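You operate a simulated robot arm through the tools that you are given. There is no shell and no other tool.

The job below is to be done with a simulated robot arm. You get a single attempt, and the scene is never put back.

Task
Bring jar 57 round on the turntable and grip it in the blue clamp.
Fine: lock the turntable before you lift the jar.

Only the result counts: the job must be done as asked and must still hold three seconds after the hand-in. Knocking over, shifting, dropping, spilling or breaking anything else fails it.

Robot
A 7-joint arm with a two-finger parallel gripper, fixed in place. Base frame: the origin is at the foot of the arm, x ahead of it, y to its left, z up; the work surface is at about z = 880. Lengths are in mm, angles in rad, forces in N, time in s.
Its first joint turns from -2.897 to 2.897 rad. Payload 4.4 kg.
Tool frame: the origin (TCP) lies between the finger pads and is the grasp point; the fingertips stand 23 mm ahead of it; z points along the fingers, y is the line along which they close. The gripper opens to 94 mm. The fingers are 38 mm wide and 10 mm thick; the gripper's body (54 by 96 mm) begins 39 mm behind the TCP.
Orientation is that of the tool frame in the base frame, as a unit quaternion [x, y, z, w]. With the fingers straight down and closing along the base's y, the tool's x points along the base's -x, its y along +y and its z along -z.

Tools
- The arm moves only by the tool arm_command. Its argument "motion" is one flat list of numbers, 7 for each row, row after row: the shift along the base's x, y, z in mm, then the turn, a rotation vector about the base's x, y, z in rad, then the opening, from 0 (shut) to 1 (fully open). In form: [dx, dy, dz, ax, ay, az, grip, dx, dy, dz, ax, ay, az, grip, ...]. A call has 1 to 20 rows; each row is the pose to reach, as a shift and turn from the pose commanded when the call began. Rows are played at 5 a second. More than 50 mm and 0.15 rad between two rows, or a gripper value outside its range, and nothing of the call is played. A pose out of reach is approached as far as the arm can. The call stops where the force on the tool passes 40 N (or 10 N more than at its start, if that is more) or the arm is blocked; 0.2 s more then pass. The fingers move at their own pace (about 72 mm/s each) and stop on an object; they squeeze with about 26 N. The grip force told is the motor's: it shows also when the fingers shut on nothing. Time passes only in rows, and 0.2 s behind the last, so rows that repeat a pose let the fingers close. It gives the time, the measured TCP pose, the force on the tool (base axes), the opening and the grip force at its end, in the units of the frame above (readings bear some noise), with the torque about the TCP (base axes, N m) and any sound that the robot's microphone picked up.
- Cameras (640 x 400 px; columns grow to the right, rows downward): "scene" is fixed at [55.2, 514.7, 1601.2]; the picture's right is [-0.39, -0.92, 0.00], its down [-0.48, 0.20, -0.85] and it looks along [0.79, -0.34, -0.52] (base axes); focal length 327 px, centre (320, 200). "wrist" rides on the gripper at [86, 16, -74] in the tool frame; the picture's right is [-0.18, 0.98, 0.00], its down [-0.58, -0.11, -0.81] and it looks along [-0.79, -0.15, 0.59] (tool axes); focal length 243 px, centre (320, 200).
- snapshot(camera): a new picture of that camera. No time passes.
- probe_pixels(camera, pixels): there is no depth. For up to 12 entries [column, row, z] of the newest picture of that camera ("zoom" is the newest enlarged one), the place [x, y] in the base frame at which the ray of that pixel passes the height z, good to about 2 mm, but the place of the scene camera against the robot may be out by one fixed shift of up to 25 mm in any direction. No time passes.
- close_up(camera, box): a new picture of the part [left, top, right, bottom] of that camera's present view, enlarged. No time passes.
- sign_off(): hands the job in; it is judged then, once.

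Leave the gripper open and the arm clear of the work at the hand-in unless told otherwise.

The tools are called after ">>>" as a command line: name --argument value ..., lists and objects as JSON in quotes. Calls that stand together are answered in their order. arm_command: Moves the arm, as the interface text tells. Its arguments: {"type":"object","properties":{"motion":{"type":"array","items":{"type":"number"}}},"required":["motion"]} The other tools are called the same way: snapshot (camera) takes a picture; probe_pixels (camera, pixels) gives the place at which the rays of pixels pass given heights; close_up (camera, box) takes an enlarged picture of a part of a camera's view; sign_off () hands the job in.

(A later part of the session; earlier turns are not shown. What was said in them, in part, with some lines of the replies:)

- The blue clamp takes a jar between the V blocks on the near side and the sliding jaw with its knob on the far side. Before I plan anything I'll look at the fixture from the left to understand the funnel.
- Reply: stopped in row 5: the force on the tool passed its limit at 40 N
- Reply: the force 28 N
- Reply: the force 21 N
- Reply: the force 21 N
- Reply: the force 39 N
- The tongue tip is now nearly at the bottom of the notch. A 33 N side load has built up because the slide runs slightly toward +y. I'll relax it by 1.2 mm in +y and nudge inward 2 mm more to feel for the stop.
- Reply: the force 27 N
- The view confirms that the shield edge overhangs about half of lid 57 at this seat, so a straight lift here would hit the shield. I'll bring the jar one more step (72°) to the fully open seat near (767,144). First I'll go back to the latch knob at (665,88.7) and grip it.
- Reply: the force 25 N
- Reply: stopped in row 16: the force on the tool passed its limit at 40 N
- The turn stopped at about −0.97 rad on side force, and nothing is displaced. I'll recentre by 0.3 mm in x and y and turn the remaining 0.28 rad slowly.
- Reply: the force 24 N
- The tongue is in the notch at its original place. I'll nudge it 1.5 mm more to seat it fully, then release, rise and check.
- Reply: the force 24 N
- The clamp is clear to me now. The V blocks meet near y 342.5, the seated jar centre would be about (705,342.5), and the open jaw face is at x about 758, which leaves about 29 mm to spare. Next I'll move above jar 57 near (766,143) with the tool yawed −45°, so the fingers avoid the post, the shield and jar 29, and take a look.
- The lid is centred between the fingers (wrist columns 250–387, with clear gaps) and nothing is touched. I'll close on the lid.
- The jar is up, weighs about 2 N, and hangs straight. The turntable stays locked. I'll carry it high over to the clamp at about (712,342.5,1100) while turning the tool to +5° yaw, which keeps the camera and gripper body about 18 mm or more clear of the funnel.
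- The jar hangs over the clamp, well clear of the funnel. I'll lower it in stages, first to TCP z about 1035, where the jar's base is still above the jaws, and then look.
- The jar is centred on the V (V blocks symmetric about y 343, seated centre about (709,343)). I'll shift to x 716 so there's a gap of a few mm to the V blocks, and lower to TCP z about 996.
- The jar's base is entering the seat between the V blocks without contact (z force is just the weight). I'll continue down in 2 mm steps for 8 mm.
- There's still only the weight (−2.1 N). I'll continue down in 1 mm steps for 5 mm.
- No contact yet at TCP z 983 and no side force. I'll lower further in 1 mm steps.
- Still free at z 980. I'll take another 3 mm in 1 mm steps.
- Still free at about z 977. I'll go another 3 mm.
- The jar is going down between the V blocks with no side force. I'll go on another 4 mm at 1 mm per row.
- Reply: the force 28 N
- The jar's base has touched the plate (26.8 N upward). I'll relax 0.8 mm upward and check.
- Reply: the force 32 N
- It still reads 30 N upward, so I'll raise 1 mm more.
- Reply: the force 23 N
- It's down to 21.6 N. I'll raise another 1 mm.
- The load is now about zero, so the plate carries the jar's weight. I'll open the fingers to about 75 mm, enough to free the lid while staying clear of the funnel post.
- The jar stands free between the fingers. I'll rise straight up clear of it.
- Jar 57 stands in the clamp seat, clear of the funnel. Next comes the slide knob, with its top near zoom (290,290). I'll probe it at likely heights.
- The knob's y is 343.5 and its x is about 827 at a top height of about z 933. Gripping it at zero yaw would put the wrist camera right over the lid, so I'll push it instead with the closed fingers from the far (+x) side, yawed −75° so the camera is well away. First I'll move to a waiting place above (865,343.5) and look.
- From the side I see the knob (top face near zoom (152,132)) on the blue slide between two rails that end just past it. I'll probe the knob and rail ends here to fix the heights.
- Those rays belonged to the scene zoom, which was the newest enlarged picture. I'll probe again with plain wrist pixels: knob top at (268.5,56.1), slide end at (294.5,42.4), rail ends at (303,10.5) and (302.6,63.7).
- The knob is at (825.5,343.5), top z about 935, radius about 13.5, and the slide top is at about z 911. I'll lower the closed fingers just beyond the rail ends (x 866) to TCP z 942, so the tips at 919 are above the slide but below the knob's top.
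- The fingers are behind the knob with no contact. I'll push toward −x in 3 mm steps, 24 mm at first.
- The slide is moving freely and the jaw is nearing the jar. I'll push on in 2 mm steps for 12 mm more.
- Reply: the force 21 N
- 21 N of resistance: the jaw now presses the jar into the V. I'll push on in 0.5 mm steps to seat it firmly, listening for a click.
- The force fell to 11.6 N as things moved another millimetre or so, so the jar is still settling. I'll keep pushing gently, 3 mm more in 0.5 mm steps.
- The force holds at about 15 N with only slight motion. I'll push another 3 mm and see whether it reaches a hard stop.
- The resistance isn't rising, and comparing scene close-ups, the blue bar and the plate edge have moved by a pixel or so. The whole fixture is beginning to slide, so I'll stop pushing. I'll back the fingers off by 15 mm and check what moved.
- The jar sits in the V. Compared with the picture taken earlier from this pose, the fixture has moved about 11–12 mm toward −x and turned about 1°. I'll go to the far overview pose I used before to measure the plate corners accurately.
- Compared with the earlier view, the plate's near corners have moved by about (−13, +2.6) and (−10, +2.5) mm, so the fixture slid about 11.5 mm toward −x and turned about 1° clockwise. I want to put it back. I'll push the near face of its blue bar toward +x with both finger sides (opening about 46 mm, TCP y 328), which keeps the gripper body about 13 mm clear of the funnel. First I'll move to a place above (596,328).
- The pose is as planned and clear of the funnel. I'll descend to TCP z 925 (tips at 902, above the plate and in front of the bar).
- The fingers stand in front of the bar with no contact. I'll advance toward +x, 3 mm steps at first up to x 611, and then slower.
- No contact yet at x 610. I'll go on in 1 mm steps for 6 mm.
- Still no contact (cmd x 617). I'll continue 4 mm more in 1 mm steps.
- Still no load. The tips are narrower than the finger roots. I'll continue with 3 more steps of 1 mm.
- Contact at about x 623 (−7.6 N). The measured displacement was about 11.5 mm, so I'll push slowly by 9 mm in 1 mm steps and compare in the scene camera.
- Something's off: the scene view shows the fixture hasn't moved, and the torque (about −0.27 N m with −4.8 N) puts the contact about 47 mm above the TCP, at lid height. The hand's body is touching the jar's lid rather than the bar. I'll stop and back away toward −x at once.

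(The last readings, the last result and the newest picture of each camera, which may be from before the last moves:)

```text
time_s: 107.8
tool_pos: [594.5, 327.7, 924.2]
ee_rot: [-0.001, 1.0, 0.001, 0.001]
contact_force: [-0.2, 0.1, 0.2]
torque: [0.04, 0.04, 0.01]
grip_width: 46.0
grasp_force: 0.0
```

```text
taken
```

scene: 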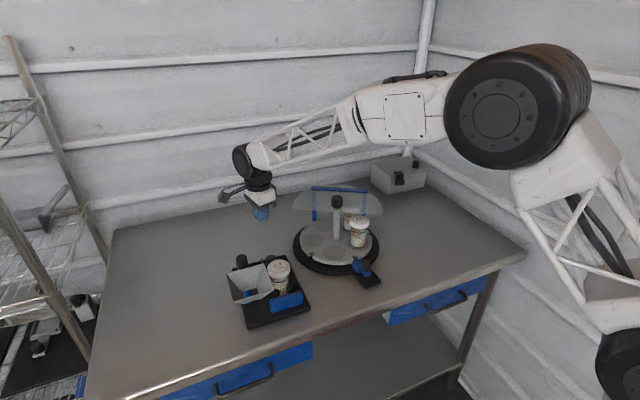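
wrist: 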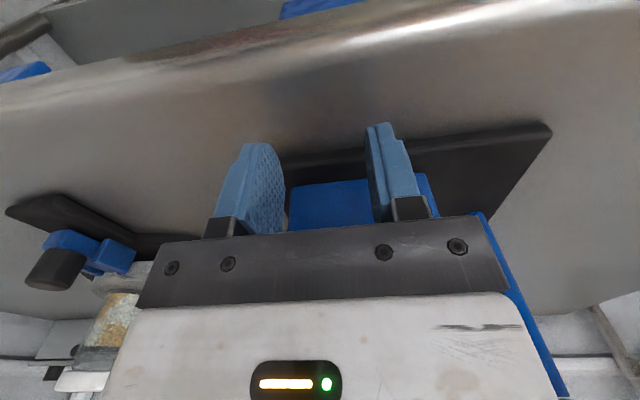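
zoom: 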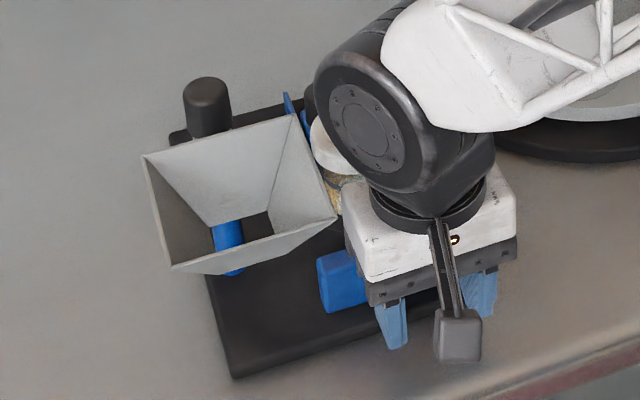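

I'm free of contact. I'll rise straight up and inspect the jar.

>>> arm_command --motion '[-5, -3, 35, 0, 0, 0, 0.49, -8, -5, 75, 0, 0, 0, 0.49, -8, -5, 115, 0, 0, 0, 0.49, -8, -5, 155, 0, 0, 0, 0.49, -20, 5, 190, 0, 0, 0, 0.3, -50, 15, 225, 0, 0, 0, 0.1, -80, 25, 255, 0, 0, 0, 0, -95.4, 35, 280, 0, 0, 0, 0]'

>>> snapshot --camera "wrist"

>>> close_up --camera "scene" --box '[210, 235, 330, 335]'

>>> close_up --camera "scene" --box '[250, 245, 310, 305]'

```text
time_s: 109.6
tool_pos: [500.6, 361.4, 1205.0]
ee_rot: [-0.001, 1.0, 0.0, 0.001]
contact_force: [-1.2, -0.1, -0.3]
torque: [-0.01, 0.01, 0.0]
grip_width: 0.0
grasp_force: 26.2
```

```text
taken
```

wrist: 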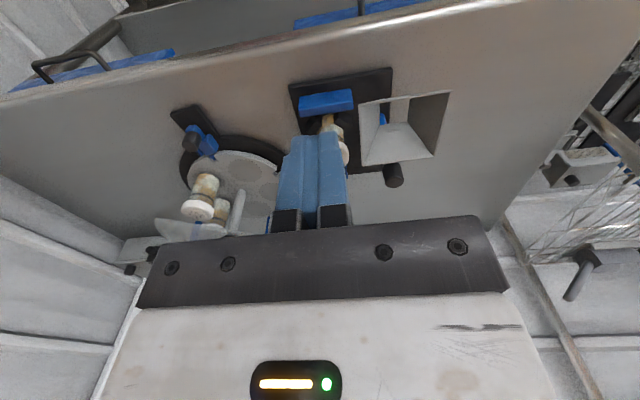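

```text
4.00 times, centred on (270, 285) of scene
```

zoom: 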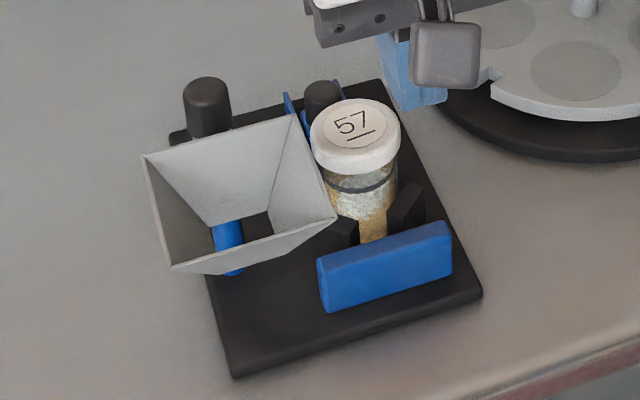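

```text
6.67 times, centred on (280, 275) of scene
```

zoom: 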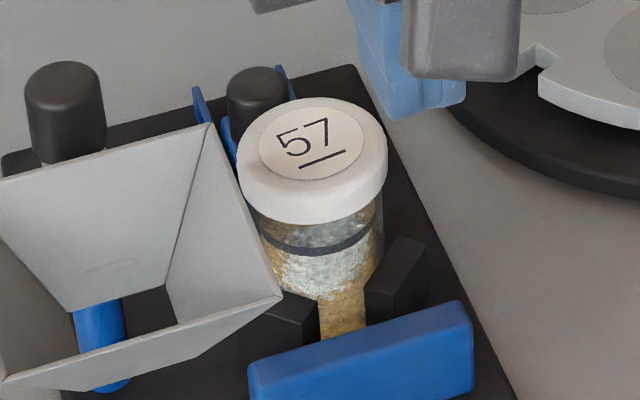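

The jar, slide and fixture look just as before the touch. The jar is still upright in the clamp, so the clamp is holding. To push the fixture back without the hand reaching the lid, I'll lean the tool back by 0.4 rad so the fingertips lead toward +x and the hand trails behind. First I'll take up that tilted pose, high above (588,328).

>>> arm_command --motion '[17, -7, -25, 0, -0.08, 0, 0.2, 35, -14, -50, 0, -0.16, 0, 0.49, 52, -21, -75, 0, -0.24, 0, 0.49, 70, -28, -100, 0, -0.32, 0, 0.49, 87.4, -35, -125, 0, -0.4, 0, 0.49, 87.4, -35, -125, 0, -0.4, 0, 0.49]'

>>> snapshot --camera "wrist"

>>> close_up --camera "scene" --box '[190, 205, 350, 335]'

```text
time_s: 111.0
tool_pos: [587.7, 327.6, 1081.0]
ee_rot: [-0.001, 0.98, 0.001, 0.2]
contact_force: [0.1, -0.4, 1.0]
torque: [0.02, -0.03, -0.02]
grip_width: 46.3
grasp_force: 0.0
```

```text
taken
```

wrist: 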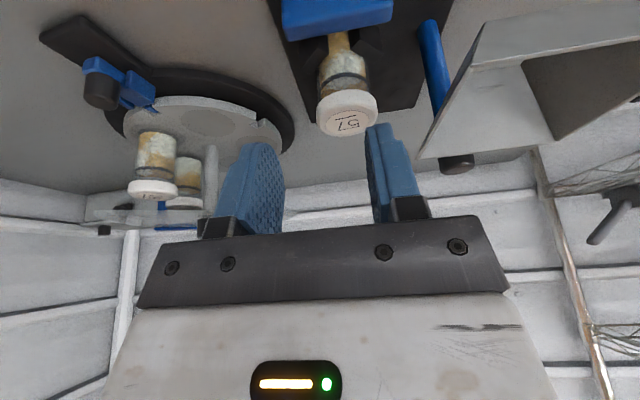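

```text
3.08 times, centred on (270, 270) of scene
```

zoom: 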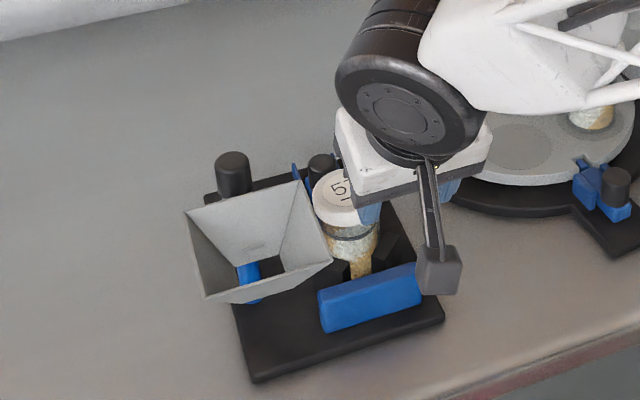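

The tool is tilted as intended, with the tips leading. By my numbers the hand stays at least 13 mm from the funnel in y, and the wrist joint stays behind it in x. I'll descend in two stages, first to TCP z about 1000, and look.

>>> arm_command --motion '[0, 0, -25, 0, 0, 0, 0.49, 0, 0, -50, 0, 0, 0, 0.49, 0, 0, -80, 0, 0, 0, 0.49]'

>>> snapshot --camera "wrist"

>>> close_up --camera "scene" --box '[190, 205, 350, 335]'

```text
time_s: 111.8
tool_pos: [587.9, 328.3, 1001.6]
ee_rot: [-0.001, 0.98, 0.002, 0.201]
contact_force: [-0.3, -0.6, -0.3]
torque: [-0.02, -0.04, -0.03]
grip_width: 46.0
grasp_force: 0.1
```

```text
taken
```

wrist: 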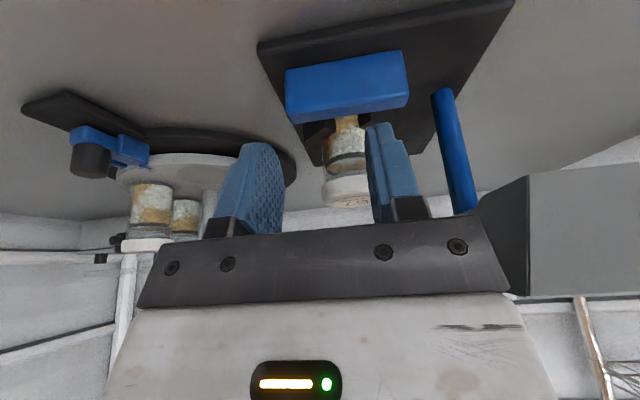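

```text
3.08 times, centred on (270, 270) of scene
```

zoom: 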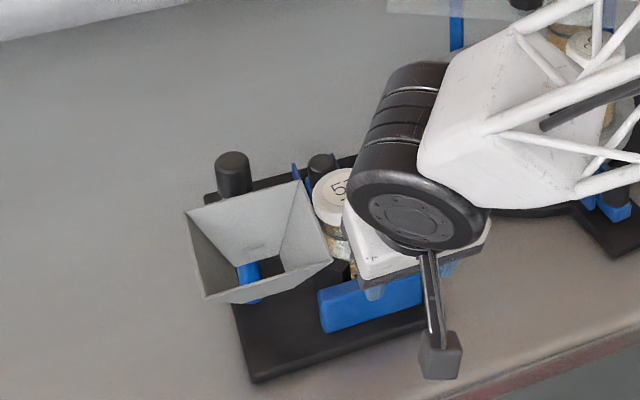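

The descent is clear. The funnel's side is visible to the right of the hand with a gap. I'll continue down to TCP z about 924 in small steps.

>>> arm_command --motion '[0, 0, -20, 0, 0, 0, 0.49, 0, 0, -40, 0, 0, 0, 0.49, 0, 0, -60, 0, 0, 0, 0.49, 0, 0, -76, 0, 0, 0, 0.49]'

>>> snapshot --camera "wrist"

>>> close_up --camera "scene" --box '[190, 205, 350, 335]'

```text
time_s: 112.8
tool_pos: [586.3, 327.5, 924.7]
ee_rot: [0.0, 0.98, 0.0, 0.2]
contact_force: [-0.1, -0.7, 0.0]
torque: [0.01, 0.0, -0.01]
grip_width: 45.8
grasp_force: 0.0
```

```text
taken
```

wrist: 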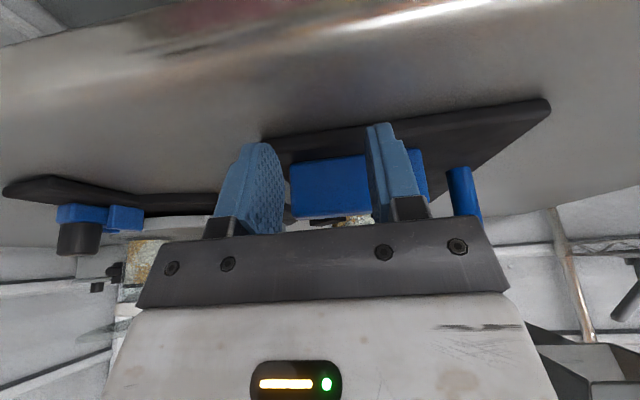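

```text
3.08 times, centred on (270, 270) of scene
```

zoom: 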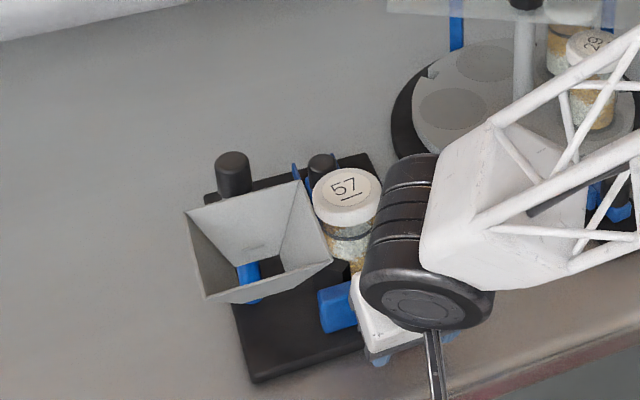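

No contact. I can see the bar between the fingers ahead. I'll advance toward +x by 14 mm in 2 mm steps.

>>> arm_command --motion '[2, 0, 0, 0, 0, 0, 0.49, 4, 0, 0, 0, 0, 0, 0.49, 6, 0, 0, 0, 0, 0, 0.49, 8, 0, 0, 0, 0, 0, 0.49, 10, 0, 0, 0, 0, 0, 0.49, 12, 0, 0, 0, 0, 0, 0.49, 14, 0, 0, 0, 0, 0, 0.49]'

>>> snapshot --camera "wrist"

```text
time_s: 114.4
tool_pos: [601.1, 326.2, 924.2]
ee_rot: [-0.001, 0.98, 0.0, 0.199]
contact_force: [0.7, -0.1, 0.6]
torque: [0.0, 0.0, 0.03]
grip_width: 46.1
grasp_force: 0.0
```

```text
taken
```

wrist: 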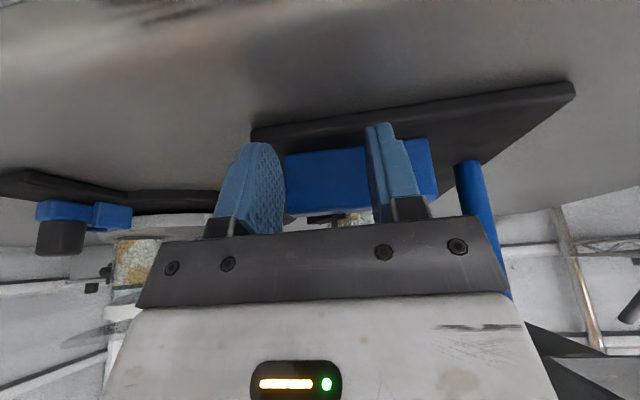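

Still free at x 602. I'll continue in 1 mm steps for 6 mm, watching the torque to see where the contact is.

>>> arm_command --motion '[1, 0, 0, 0, 0, 0, 0.49, 2, 0, 0, 0, 0, 0, 0.49, 3, 0, 0, 0, 0, 0, 0.49, 4, 0, 0, 0, 0, 0, 0.49, 5, 0, 0, 0, 0, 0, 0.49, 6, 0, 0, 0, 0, 0, 0.49]'

>>> snapshot --camera "wrist"

```text
time_s: 115.8
tool_pos: [606.9, 327.8, 924.3]
ee_rot: [-0.001, 0.98, 0.0, 0.199]
contact_force: [0.0, 0.1, 0.8]
torque: [0.02, 0.05, -0.01]
grip_width: 46.1
grasp_force: 0.0
```

```text
taken
```

wrist: 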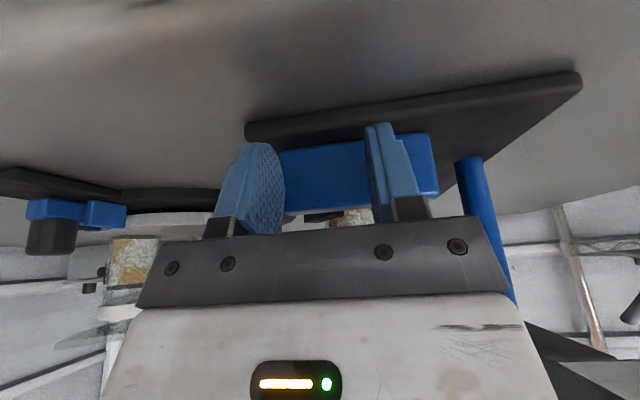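

Still free at x 608. I'll go 5 more.

>>> arm_command --motion '[1, 0, 0, 0, 0, 0, 0.49, 2, 0, 0, 0, 0, 0, 0.49, 3, 0, 0, 0, 0, 0, 0.49, 4, 0, 0, 0, 0, 0, 0.49, 5, 0, 0, 0, 0, 0, 0.49]'

>>> snapshot --camera "wrist"

>>> close_up --camera "wrist" --box '[200, 80, 480, 240]'

```text
time_s: 117.0
tool_pos: [611.8, 327.0, 925.0]
ee_rot: [-0.002, 0.98, 0.001, 0.199]
contact_force: [0.2, 0.1, -0.1]
torque: [-0.01, 0.0, 0.01]
grip_width: 46.3
grasp_force: 0.0
```

```text
taken
```

wrist: 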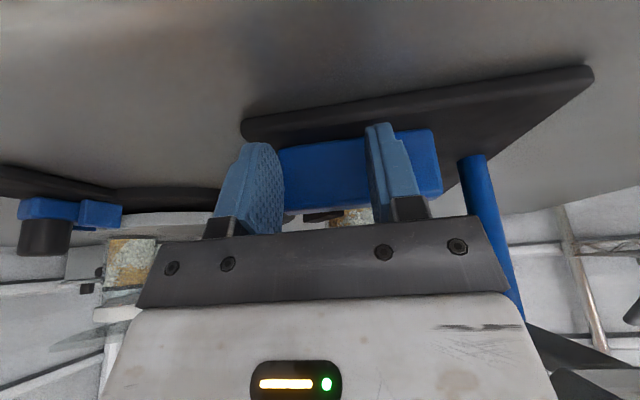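

```text
2.29 times, centred on (340, 160) of wrist
```

zoom: 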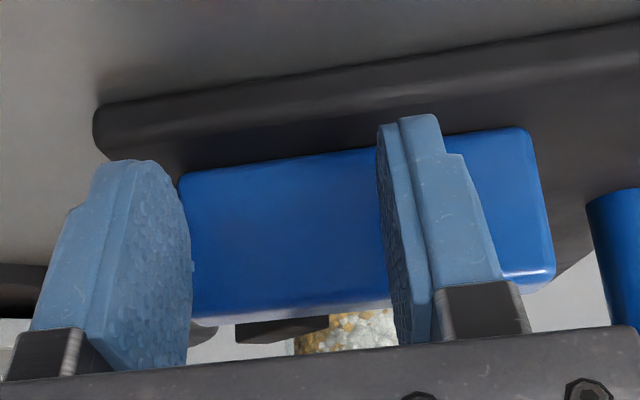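

No contact yet. The bar's near face looks to be around x 643–650 in this view. I'll continue in 1 mm steps for 6 mm.

>>> arm_command --motion '[1, 0, 0, 0, 0, 0, 0.49, 2, 0, 0, 0, 0, 0, 0.49, 3, 0, 0, 0, 0, 0, 0.49, 4, 0, 0, 0, 0, 0, 0.49, 5, 0, 0, 0, 0, 0, 0.49, 6, 0, 0, 0, 0, 0, 0.49]'

```text
time_s: 118.4
tool_pos: [618.4, 326.9, 924.0]
ee_rot: [-0.001, 0.98, 0.0, 0.199]
contact_force: [-0.2, 0.6, -0.5]
torque: [-0.01, 0.01, 0.0]
grip_width: 46.1
grasp_force: 0.0
```

Still free at x 619. I'll go 4 more.

>>> arm_command --motion '[1, 0, 0, 0, 0, 0, 0.49, 2, 0, 0, 0, 0, 0, 0.49, 3, 0, 0, 0, 0, 0, 0.49, 4, 0, 0, 0, 0, 0, 0.49]'

>>> snapshot --camera "wrist"

>>> close_up --camera "wrist" --box '[200, 80, 480, 240]'

>>> close_up --camera "scene" --box '[210, 235, 330, 335]'

```text
time_s: 119.4
tool_pos: [622.3, 327.7, 925.2]
ee_rot: [-0.001, 0.98, 0.0, 0.199]
contact_force: [0.7, -0.5, -0.5]
torque: [0.0, -0.04, -0.01]
grip_width: 46.1
grasp_force: 0.0
```

```text
taken
```

wrist: 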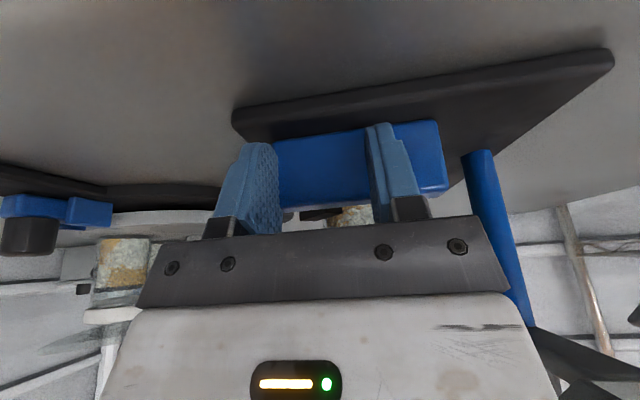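

```text
2.29 times, centred on (340, 160) of wrist
```

zoom: 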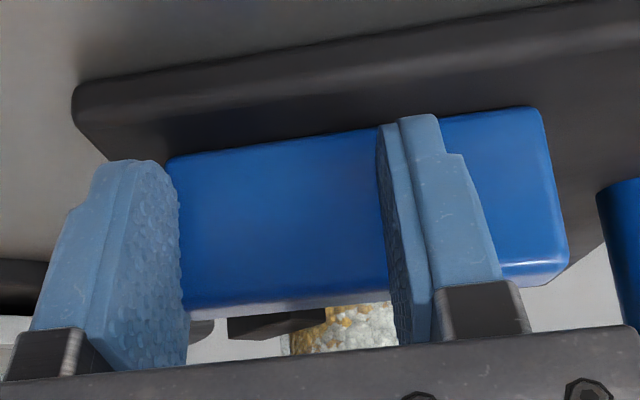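

```text
4.00 times, centred on (270, 285) of scene
```

zoom: 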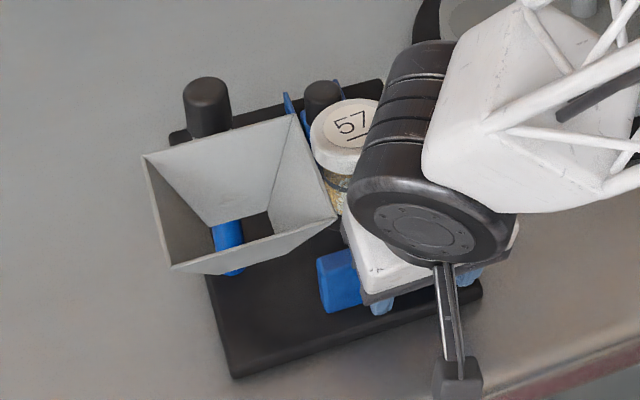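

The bar face is now only a few mm ahead of the finger fronts. I'll go 3 more steps of 1 mm.

>>> arm_command --motion '[1, 0, 0, 0, 0, 0, 0.49, 2, 0, 0, 0, 0, 0, 0.49, 3, 0, 0, 0, 0, 0, 0.49]'

```text
time_s: 120.2
tool_pos: [623.8, 327.3, 923.2]
ee_rot: [-0.001, 0.98, 0.0, 0.199]
contact_force: [0.2, -0.3, 0.1]
torque: [0.03, 0.01, 0.02]
grip_width: 46.2
grasp_force: 0.0
```

Still free at x 626. I'll go another 3 mm.

>>> arm_command --motion '[1, 0, 0, 0, 0, 0, 0.49, 2, 0, 0, 0, 0, 0, 0.49, 3, 0, 0, 0, 0, 0, 0.49]'

>>> snapshot --camera "wrist"

>>> close_up --camera "wrist" --box '[200, 80, 480, 240]'

```text
time_s: 121.0
tool_pos: [627.6, 327.1, 924.0]
ee_rot: [-0.001, 0.98, 0.0, 0.2]
contact_force: [0.2, 1.4, 0.7]
torque: [0.01, 0.0, 0.01]
grip_width: 46.3
grasp_force: 0.1
```

```text
taken
```

wrist: 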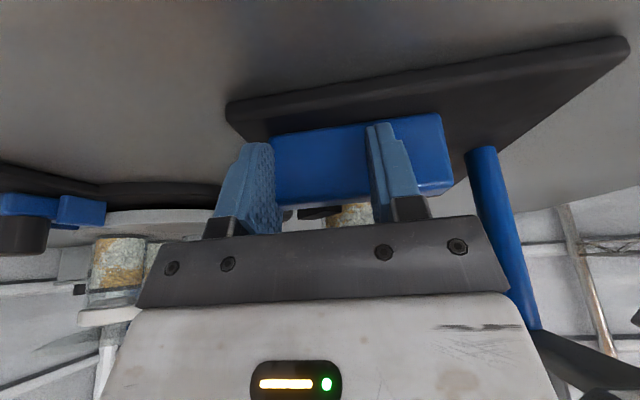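

```text
2.29 times, centred on (340, 160) of wrist
```

zoom: 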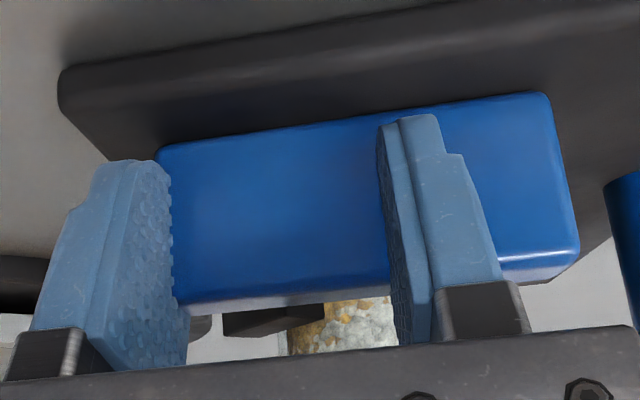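

Still no load at x 629. I'll continue 3 mm more in 1 mm steps, watching both force and torque.

>>> arm_command --motion '[1, 0, 0, 0, 0, 0, 0.49, 2, 0, 0, 0, 0, 0, 0.49, 3, 0, 0, 0, 0, 0, 0.49]'

>>> close_up --camera "scene" --box '[210, 235, 330, 335]'

```text
time_s: 121.8
tool_pos: [631.3, 328.4, 924.3]
ee_rot: [-0.001, 0.98, 0.0, 0.2]
contact_force: [-0.4, 0.1, -0.5]
torque: [-0.01, 0.01, 0.01]
grip_width: 46.0
grasp_force: 0.1
```

```text
4.00 times, centred on (270, 285) of scene
```

zoom: 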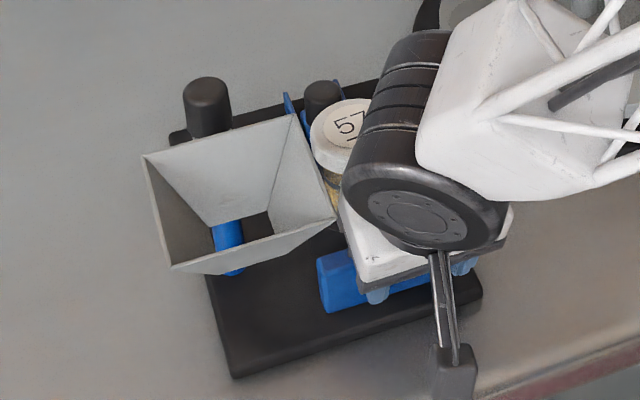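

Still no load at x 632. Two more 1 mm steps.

>>> arm_command --motion '[1, 0, 0, 0, 0, 0, 0.49, 2, 0, 0, 0, 0, 0, 0.49]'

>>> snapshot --camera "wrist"

>>> close_up --camera "wrist" --box '[200, 80, 480, 240]'

```text
time_s: 122.4
tool_pos: [632.7, 326.5, 924.4]
ee_rot: [-0.001, 0.98, 0.001, 0.2]
contact_force: [-0.1, 0.6, -0.3]
torque: [0.0, 0.01, 0.02]
grip_width: 46.2
grasp_force: 0.1
```

```text
taken
```

wrist: 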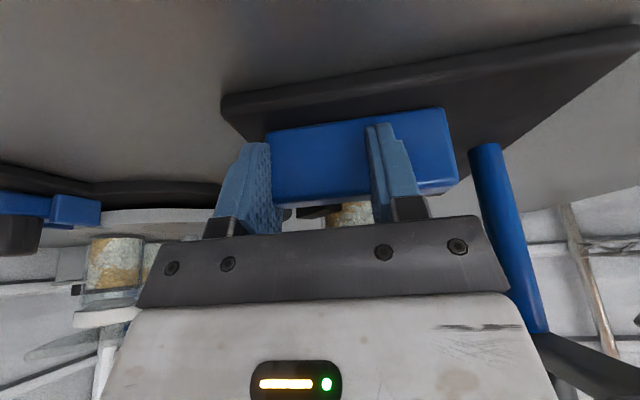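

```text
2.29 times, centred on (340, 160) of wrist
```

zoom: 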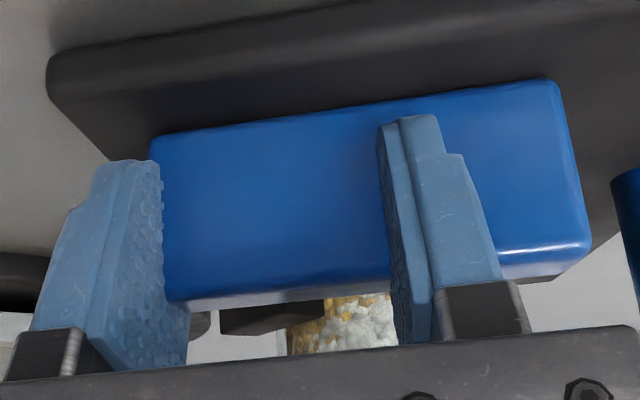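

Still no load, and in the image the bar's end now hides part of the left finger, so that finger is beside the bar and the right one should be at its face. I'll take 2 more 1 mm steps; by the torque-based estimate the hand still has about 10 mm to the lid.

>>> arm_command --motion '[1, 0, 0, 0, 0, 0, 0.49, 2, 0, 0, 0, 0, 0, 0.49]'

>>> close_up --camera "scene" --box '[210, 235, 330, 335]'

>>> close_up --camera "wrist" --box '[200, 80, 480, 240]'

```text
time_s: 123.0
tool_pos: [633.5, 328.6, 924.4]
ee_rot: [-0.001, 0.98, 0.0, 0.2]
contact_force: [-10.3, -1.0, 2.9]
torque: [0.09, 0.05, 0.28]
grip_width: 45.7
grasp_force: 0.0
```

```text
4.00 times, centred on (270, 285) of scene
```

zoom: 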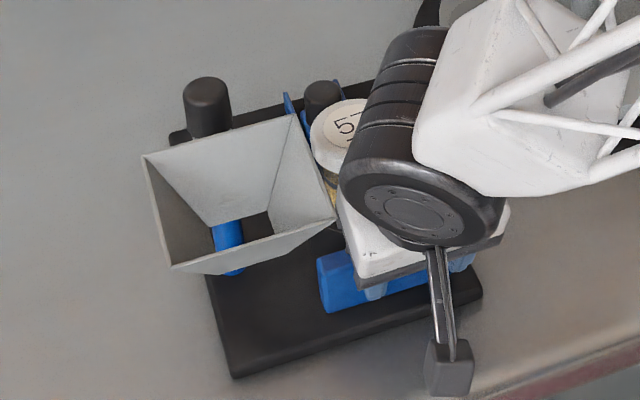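

```text
2.29 times, centred on (340, 160) of wrist
```

zoom: 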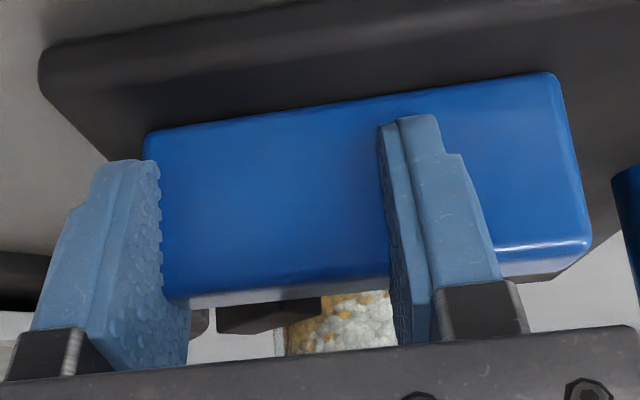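

Now there's real contact: −10.3 N, and the torques place it at the right finger about 10 mm below the TCP, on the bar at y about 357. That's a good line for pushing the fixture straight. I'll push 6 mm in 1 mm steps and check.

>>> arm_command --motion '[1, 0, 0, 0, 0, 0, 0.49, 2, 0, 0, 0, 0, 0, 0.49, 3, 0, 0, 0, 0, 0, 0.49, 4, 0, 0, 0, 0, 0, 0.49, 5, 0, 0, 0, 0, 0, 0.49, 6, 0, 0, 0, 0, 0, 0.49]'

>>> close_up --camera "scene" --box '[210, 235, 330, 335]'

>>> close_up --camera "wrist" --box '[200, 80, 480, 240]'

```text
time_s: 124.4
tool_pos: [641.4, 329.3, 922.8]
ee_rot: [0.0, 0.98, 0.0, 0.199]
contact_force: [-13.4, -5.7, 2.0]
torque: [-0.04, 0.12, 0.28]
grip_width: 43.7
grasp_force: 0.1
```

```text
4.00 times, centred on (270, 285) of scene
```

zoom: 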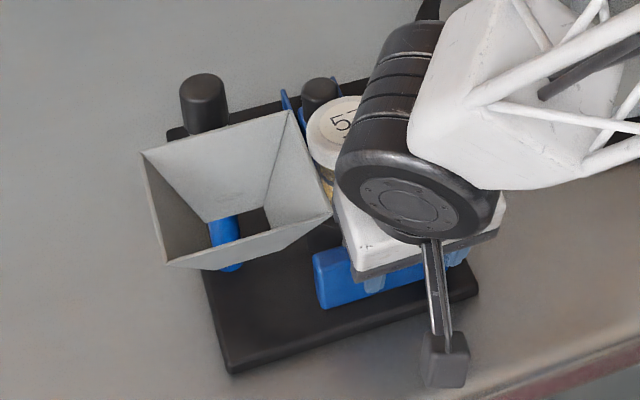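

```text
2.29 times, centred on (340, 160) of wrist
```

zoom: 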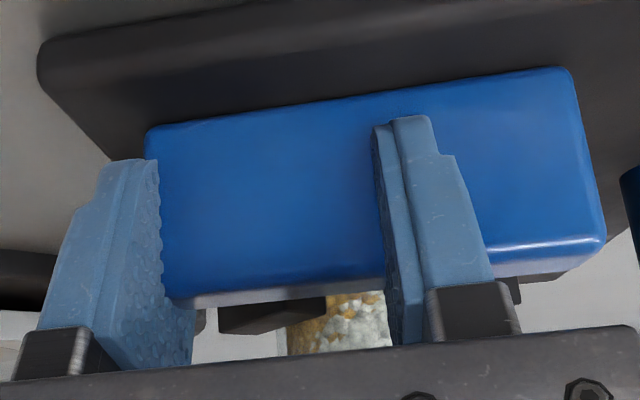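

The fixture is moving back: in scene terms the near-left corner still needs about +3.4 mm in x and the near-right about +7.7 mm, and it has turned slightly more clockwise. So the rest of the push should be further toward −y. I'll back off 12 mm, close the fingers, and shift to y 318.

>>> arm_command --motion '[-4, 0, 0, 0, 0, 0, 0.49, -12, 0, 0, 0, 0, 0, 0.49, -14, -5, 0, 0, 0, 0, 0.2, -14, -10, 0, 0, 0, 0, 0, -14, -10, 0, 0, 0, 0, 0, -14, -10, 0, 0, 0, 0, 0]'

>>> snapshot --camera "wrist"

>>> close_up --camera "scene" --box '[210, 235, 330, 335]'

```text
time_s: 125.8
tool_pos: [626.0, 318.0, 925.0]
ee_rot: [-0.001, 0.98, 0.001, 0.199]
contact_force: [0.2, 0.8, -0.1]
torque: [-0.02, 0.0, -0.02]
grip_width: 0.0
grasp_force: 26.6
```

```text
taken
```

wrist: 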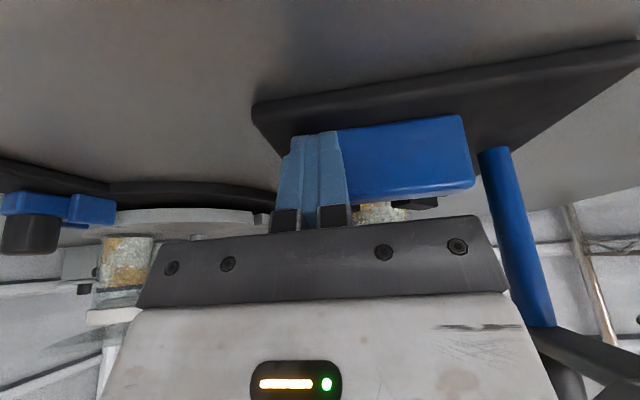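

```text
4.00 times, centred on (270, 285) of scene
```

zoom: 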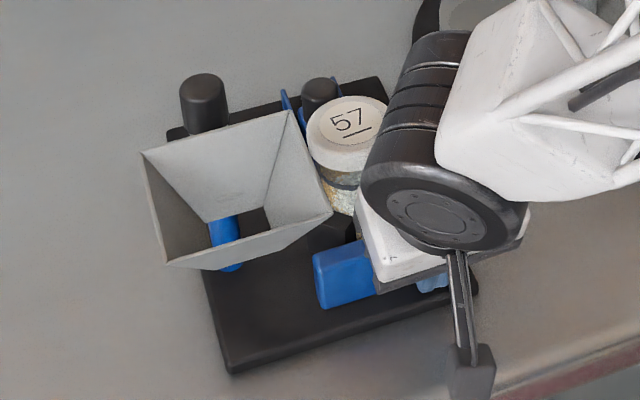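

The fixture stays put and the fingers are closed in front of the bar's −y part. I'll advance 12 mm in 2 mm steps.

>>> arm_command --motion '[2, 0, 0, 0, 0, 0, 0, 4, 0, 0, 0, 0, 0, 0, 6, 0, 0, 0, 0, 0, 0, 8, 0, 0, 0, 0, 0, 0, 9, 0, 0, 0, 0, 0, 0, 10, 0, 0, 0, 0, 0, 0]'

```text
time_s: 127.2
tool_pos: [635.3, 317.4, 923.2]
ee_rot: [-0.001, 0.98, 0.001, 0.2]
contact_force: [-11.8, 5.0, 1.5]
torque: [0.08, 0.12, 0.21]
grip_width: 0.0
grasp_force: 25.5
```

Contact at about x 637 (−11.8 N), with the contact point near y 325. I'll push 6 mm in 1 mm steps and compare.

>>> arm_command --motion '[1, 0, 0, 0, 0, 0, 0, 2, 0, 0, 0, 0, 0, 0, 3, 0, 0, 0, 0, 0, 0, 4, 0, 0, 0, 0, 0, 0, 5, 0, 0, 0, 0, 0, 0, 6, 0, 0, 0, 0, 0, 0]'

>>> close_up --camera "scene" --box '[210, 235, 330, 335]'

>>> snapshot --camera "wrist"

```text
time_s: 128.6
tool_pos: [644.0, 318.3, 923.6]
ee_rot: [-0.001, 0.98, 0.0, 0.199]
contact_force: [-16.4, -2.5, 10.3]
torque: [0.04, -0.01, 0.05]
grip_width: 0.0
grasp_force: 26.0
```

```text
4.00 times, centred on (270, 285) of scene
```

zoom: 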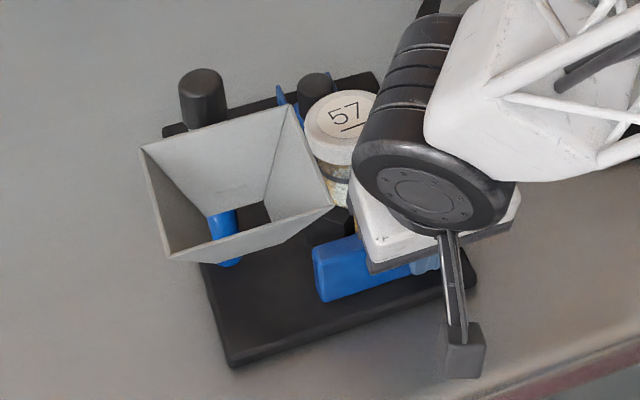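

```text
taken
```

wrist: 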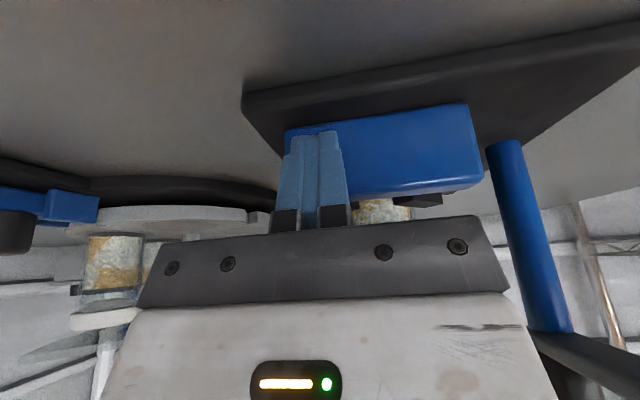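

The fixture now matches its starting outline to within about a pixel (near-left corner (230,366) against (233,365) at the start). I'll back off, rise straight up, and undo the tilt at height to measure.

>>> arm_command --motion '[-4, 0, 0, 0, 0, 0, 0, -12, 0, 0, 0, 0, 0, 0, -25, 0, 0, 0, 0, 0, 0, -40, 0, 15, 0, 0, 0, 0, -50, 0, 45, 0, 0, 0, 0, -54, 0, 85, 0, 0, 0, 0, -54, 0, 125, 0, 0, 0, 0, -54, 0, 165, 0, 0, 0, 0, -74, 10, 190, 0, 0.08, 0, 0, -94, 18, 215, 0, 0.16, 0, 0, -114, 27, 240, 0, 0.24, 0, 0, -130, 36, 260, 0, 0.32, 0, 0, -143.4, 45, 281, 0, 0.4, 0, 0, -143.4, 45, 281, 0, 0.4, 0, 0]'

>>> snapshot --camera "wrist"

>>> close_up --camera "scene" --box '[210, 235, 330, 335]'

>>> close_up --camera "wrist" --box '[220, 60, 460, 210]'

```text
time_s: 131.6
tool_pos: [498.2, 364.6, 1207.8]
ee_rot: [-0.001, 1.0, 0.001, 0.001]
contact_force: [-0.2, -0.5, -0.1]
torque: [-0.02, 0.02, 0.01]
grip_width: 0.0
grasp_force: 25.9
```

```text
taken
```

wrist: 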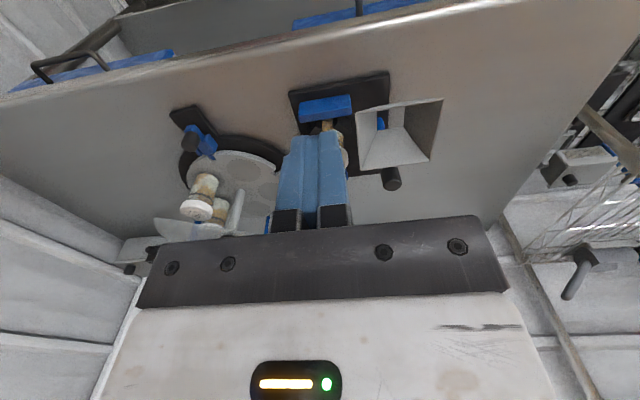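

```text
4.00 times, centred on (270, 285) of scene
```

zoom: 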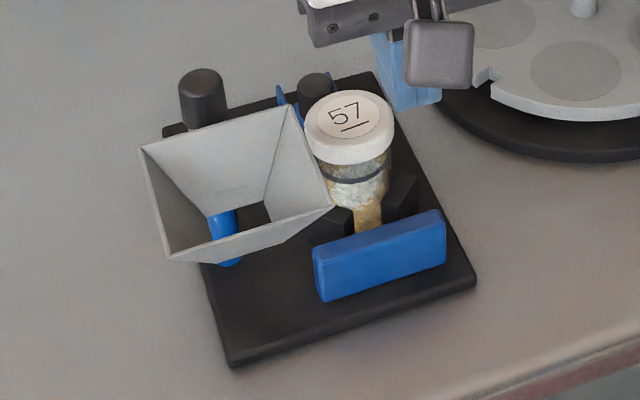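

```text
2.67 times, centred on (340, 135) of wrist
```

zoom: 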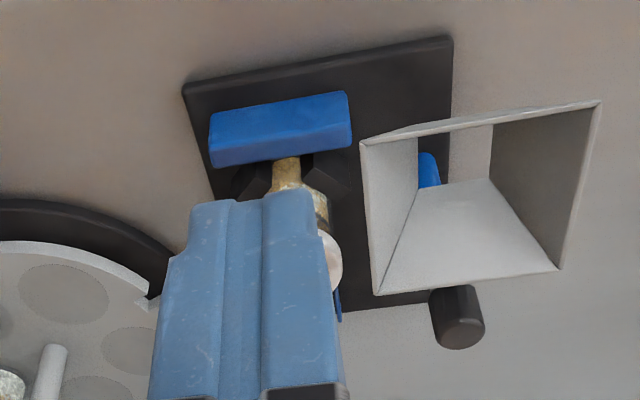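

The fixture is back: in the wrist overview the plate corners, funnel and post match the very first picture to within about 1 mm. Next I'll check the jaw's contact with the jar from the side. I'm travelling high to the earlier viewpoint at (865,343.5,1062), yawed −75°.

>>> arm_command --motion '[36, -2, 0, 0, 0, -0.13, 0, 73, -4, 0, 0, 0, -0.26, 0, 110, -6, 0, 0, 0, -0.39, 0, 146, -8, -10, 0, 0, -0.52, 0, 182, -10, -20, 0, 0, -0.65, 0, 219, -12, -35, 0, 0, -0.78, 0, 255, -14, -60, 0, 0, -0.91, 0, 292, -16, -85, 0, 0, -1.04, 0, 328, -18, -115, 0, 0, -1.17, 0, 364.4, -19.5, -143.6, 0, 0, -1.309, 0, 364.4, -19.5, -143.6, 0, 0, -1.309, 0]'

>>> snapshot --camera "wrist"

>>> close_up --camera "wrist" --box '[0, 0, 340, 130]'

```text
time_s: 134.0
tool_pos: [863.5, 344.0, 1060.7]
ee_rot: [0.608, 0.794, 0.0, 0.002]
contact_force: [-0.4, 0.4, 0.8]
torque: [-0.01, -0.03, -0.01]
grip_width: 0.0
grasp_force: 26.5
```

```text
taken
```

wrist: 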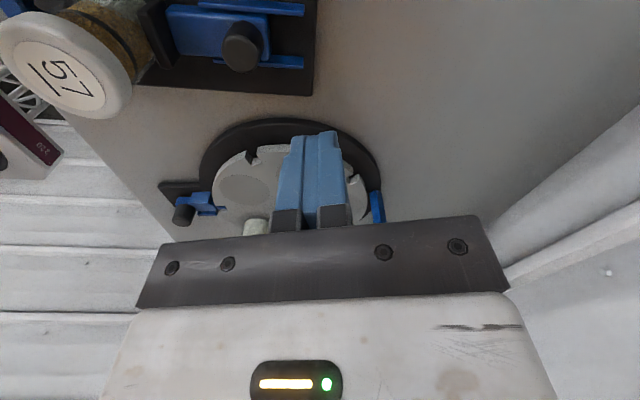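

```text
1.88 times, centred on (170, 65) of wrist
```

zoom: 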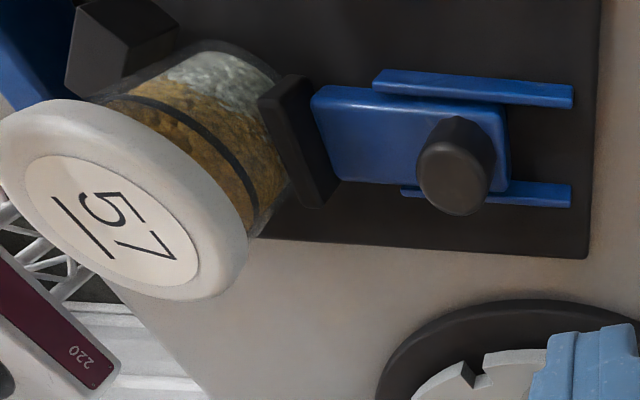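

The jaw touches the jar, the V blocks are on its other side, and the jar is upright. To be sure the grip is firm I'll press the slide once more, but gently this time (staying under about 10 N, below the roughly 13 N at which the fixture slides). First I'll lower the closed fingers behind the knob as before.

>>> arm_command --motion '[1, 0, -40, 0, 0, 0, 0, 1, 0, -80, 0, 0, 0, 0, 1, 0, -105, 0, 0, 0, 0, 1, 0, -120, 0, 0, 0, 0, -4, 0, -120, 0, 0, 0, 0, -9, 0, -120, 0, 0, 0, 0, -14, 0, -120, 0, 0, 0, 0, -19, 0, -120, 0, 0, 0, 0, -23, 0, -120, 0, 0, 0, 0, -26, 0, -120, 0, 0, 0, 0]'

>>> snapshot --camera "wrist"

```text
time_s: 136.2
tool_pos: [836.5, 343.7, 941.3]
ee_rot: [0.608, 0.794, 0.001, 0.001]
contact_force: [0.0, -1.3, 0.3]
torque: [0.0, 0.0, -0.02]
grip_width: 0.0
grasp_force: 25.6
```

```text
taken
```

wrist: 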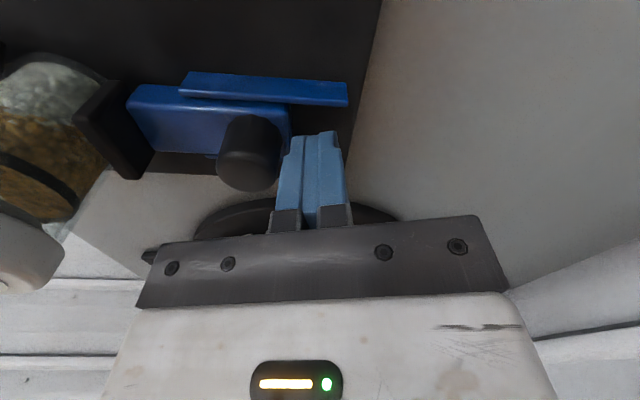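

No load yet, and the knob is a few mm ahead of the fingers. I'll approach in 1 mm steps and read the force each time.

>>> arm_command --motion '[-1, 0, 0, 0, 0, 0, 0, -2, 0, 0, 0, 0, 0, 0]'

```text
time_s: 136.8
tool_pos: [836.4, 345.2, 940.4]
ee_rot: [0.608, 0.794, 0.0, 0.002]
contact_force: [-0.1, -0.4, -1.0]
torque: [0.0, 0.03, -0.01]
grip_width: 0.0
grasp_force: 26.1
```

Still no load at cmd x 837. One more millimetre.

>>> arm_command --motion '[-1, 0, 0, 0, 0, 0, 0]'

```text
time_s: 137.2
tool_pos: [834.7, 343.3, 942.6]
ee_rot: [0.608, 0.794, 0.0, 0.001]
contact_force: [-0.7, -0.3, 0.3]
torque: [0.02, 0.03, -0.01]
grip_width: 0.0
grasp_force: 25.1
```

Nothing at cmd x 836. Another millimetre.

>>> arm_command --motion '[-1, 0, 0, 0, 0, 0, 0]'

```text
time_s: 137.6
tool_pos: [833.1, 344.4, 941.2]
ee_rot: [0.608, 0.794, 0.0, 0.001]
contact_force: [1.1, 0.5, -0.3]
torque: [0.03, -0.01, 0.0]
grip_width: 0.1
grasp_force: 26.0
```

It reads 1.1 N at cmd x 835, which may be first touch or noise. I'll go 0.7 mm more.

>>> arm_command --motion '[-0.7, 0, 0, 0, 0, 0, 0]'

```text
time_s: 138.0
tool_pos: [833.2, 343.7, 942.5]
ee_rot: [0.608, 0.794, 0.001, 0.002]
contact_force: [-0.6, -0.5, 0.2]
torque: [-0.01, 0.04, 0.01]
grip_width: 0.0
grasp_force: 26.1
```

No touch yet. 0.7 mm more.

>>> arm_command --motion '[-0.7, 0, 0, 0, 0, 0, 0]'

```text
time_s: 138.4
tool_pos: [832.4, 343.0, 941.3]
ee_rot: [0.608, 0.794, 0.0, 0.001]
contact_force: [0.2, 0.3, -1.0]
torque: [0.01, -0.02, -0.01]
grip_width: 0.0
grasp_force: 26.4
```

Still free at about x 833.6. 0.7 mm more, with a picture.

>>> arm_command --motion '[-0.7, 0, 0, 0, 0, 0, 0]'

>>> close_up --camera "wrist" --box '[0, 40, 380, 300]'

```text
time_s: 138.8
tool_pos: [831.7, 341.8, 941.7]
ee_rot: [0.608, 0.794, 0.0, 0.002]
contact_force: [0.6, 0.3, 0.1]
torque: [0.01, 0.01, -0.07]
grip_width: 0.0
grasp_force: 26.3
```

```text
1.54 times, centred on (190, 170) of wrist
```

zoom: 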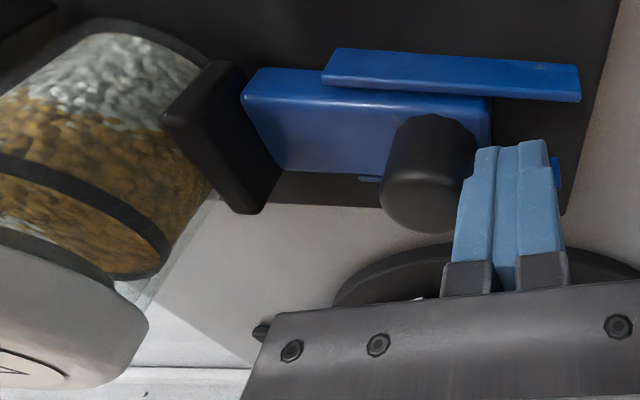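

The fingers are just about at the knob. 0.6 mm more.

>>> arm_command --motion '[-0.6, 0, 0, 0, 0, 0, 0]'

```text
time_s: 139.2
tool_pos: [830.4, 343.1, 942.0]
ee_rot: [0.608, 0.794, 0.0, 0.001]
contact_force: [2.8, 0.0, 1.0]
torque: [0.0, -0.03, -0.05]
grip_width: 0.0
grasp_force: 26.1
```

2.8 N: contact with the knob. I'll go a further 0.3 mm.

>>> arm_command --motion '[-0.3, 0, 0, 0, 0, 0, 0]'

```text
time_s: 139.6
tool_pos: [831.5, 342.6, 941.8]
ee_rot: [0.608, 0.794, 0.0, 0.002]
contact_force: [7.6, 4.4, -2.7]
torque: [-0.02, -0.04, -0.13]
grip_width: 0.0
grasp_force: 25.7
```

The force climbs at once to 7.6 N over 0.3 mm, so there's no free play: the jaw is tight on the jar. I'll back off now, rise, and check everything before handing in.

>>> arm_command --motion '[2, 0, 0, 0, 0, 0, 0, 8, 0, 0, 0, 0, 0, 0, 20, 0, 0, 0, 0, 0, 0, 33, 0, 10, 0, 0, 0, 0.3, 33, 0, 50, 0, 0, 0, 0.7, 33, 0, 90, 0, 0, 0, 1, 33, 0, 130, 0, 0, 0, 1, 33, 0, 170, 0, 0, 0, 1]'

>>> snapshot --camera "wrist"

>>> close_up --camera "scene" --box '[210, 235, 330, 335]'

>>> close_up --camera "scene" --box '[280, 160, 400, 290]'

```text
time_s: 141.4
tool_pos: [865.1, 343.1, 1112.1]
ee_rot: [0.608, 0.794, -0.001, 0.001]
contact_force: [-0.4, 0.0, -0.6]
torque: [-0.01, -0.02, -0.03]
grip_width: 93.9
grasp_force: 0.1
```

```text
taken
```

wrist: 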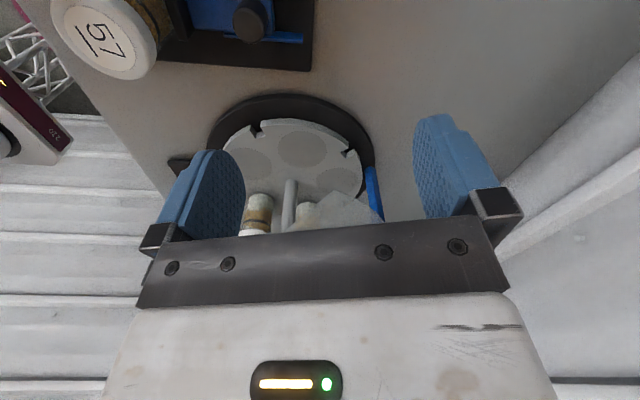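

```text
4.00 times, centred on (270, 285) of scene
```

zoom: 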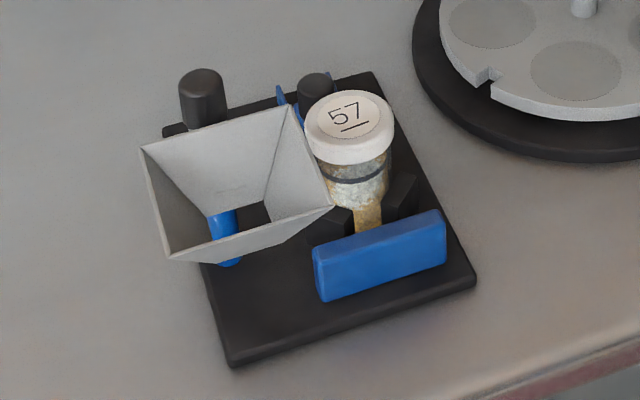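

```text
3.08 times, centred on (340, 225) of scene
```

zoom: 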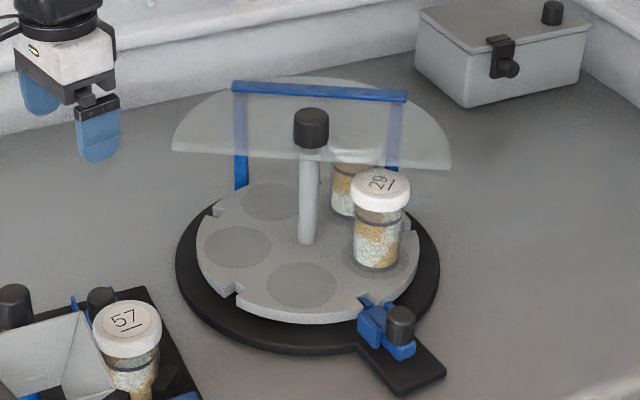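

Everything looks right: jar 57 is in the clamp, the turntable is locked, jars 29 and 56 are undisturbed, and the fixture and funnel are in their starting places. I'll move the arm up and away to near its starting pose with the gripper open, then take a last look.

>>> arm_command --motion '[-15, 2, 25, 0, 0, 0.1, 1, -40, 6, 50, 0, 0, 0.23, 1, -70, 12, 75, 0, 0, 0.36, 1, -102, 18, 95, 0, 0, 0.49, 1, -135, 24, 110, 0, 0, 0.62, 1, -168, 30, 120, 0, 0, 0.75, 1, -200, 36, 130, 0, 0, 0.88, 1, -235, 42, 136, 0, 0, 1.02, 1, -270, 48, 138, 0, 0, 1.16, 1, -305, 54, 138, 0, 0, 1.309, 1, -305, 54, 138, 0, 0, 1.309, 1]'

>>> snapshot --camera "scene"

>>> close_up --camera "scene" --box '[210, 180, 400, 335]'

>>> close_up --camera "wrist" --box '[100, 20, 420, 240]'

```text
time_s: 143.8
tool_pos: [558.1, 398.9, 1249.2]
ee_rot: [-0.002, 1.0, 0.001, 0.0]
contact_force: [-0.4, -0.8, 1.1]
torque: [-0.01, 0.0, -0.03]
grip_width: 94.1
grasp_force: 0.2
```

```text
taken
```

scene: 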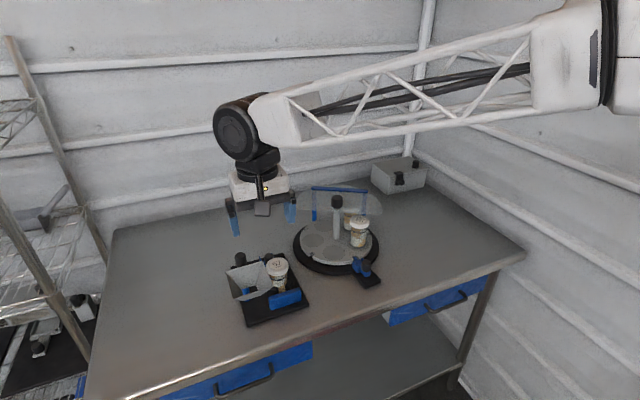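

```text
2.58 times, centred on (305, 258) of scene
```

zoom: 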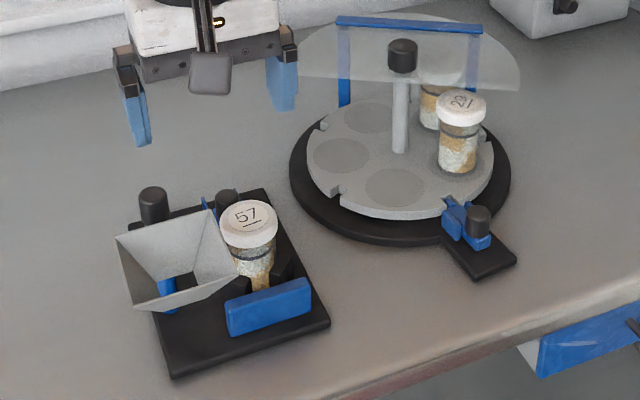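

```text
1.82 times, centred on (260, 130) of wrist
```

zoom: 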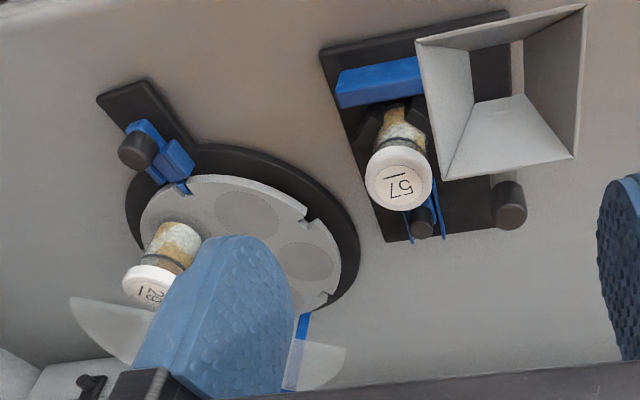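

The final wrist view matches the opening one for the fixture, funnel, latch and turntable base. Jar 57 is held between the V blocks and the jaw, the latch tongue is in its notch, and the arm is clear with the gripper open. I'm handing the job in.

>>> sign_off

```text
The job is handed in.
```

Jar 57 is in the blue clamp, held between the V blocks and the sliding jaw. I locked the turntable before lifting the jar, and it's still locked. I've handed the job in but haven't seen the verdict.

- **Turntable:** it took two 72° steps to bring jar 57 into the open, because after the first step the shield still covered about half the lid. I locked the table after each step. Jars 29 and 56 went round with it and are still standing in their seats.
- **Fixture moved:** while I was closing the clamp, the whole fixture (base plate, clamp and funnel) slid about 11.5 mm toward the robot and turned about 1°. I pushed it back, and in the camera views it now matches its starting place to within about 1–2 mm.
- **Lid touched:** on my first try at pushing the fixture back, the hand pressed against the lid of jar 57 with up to about 8 N. The jar stayed upright in the clamp. Afterwards I pressed the jaw again with about 8 N and felt no play.

The arm is back near its starting pose with the gripper open.
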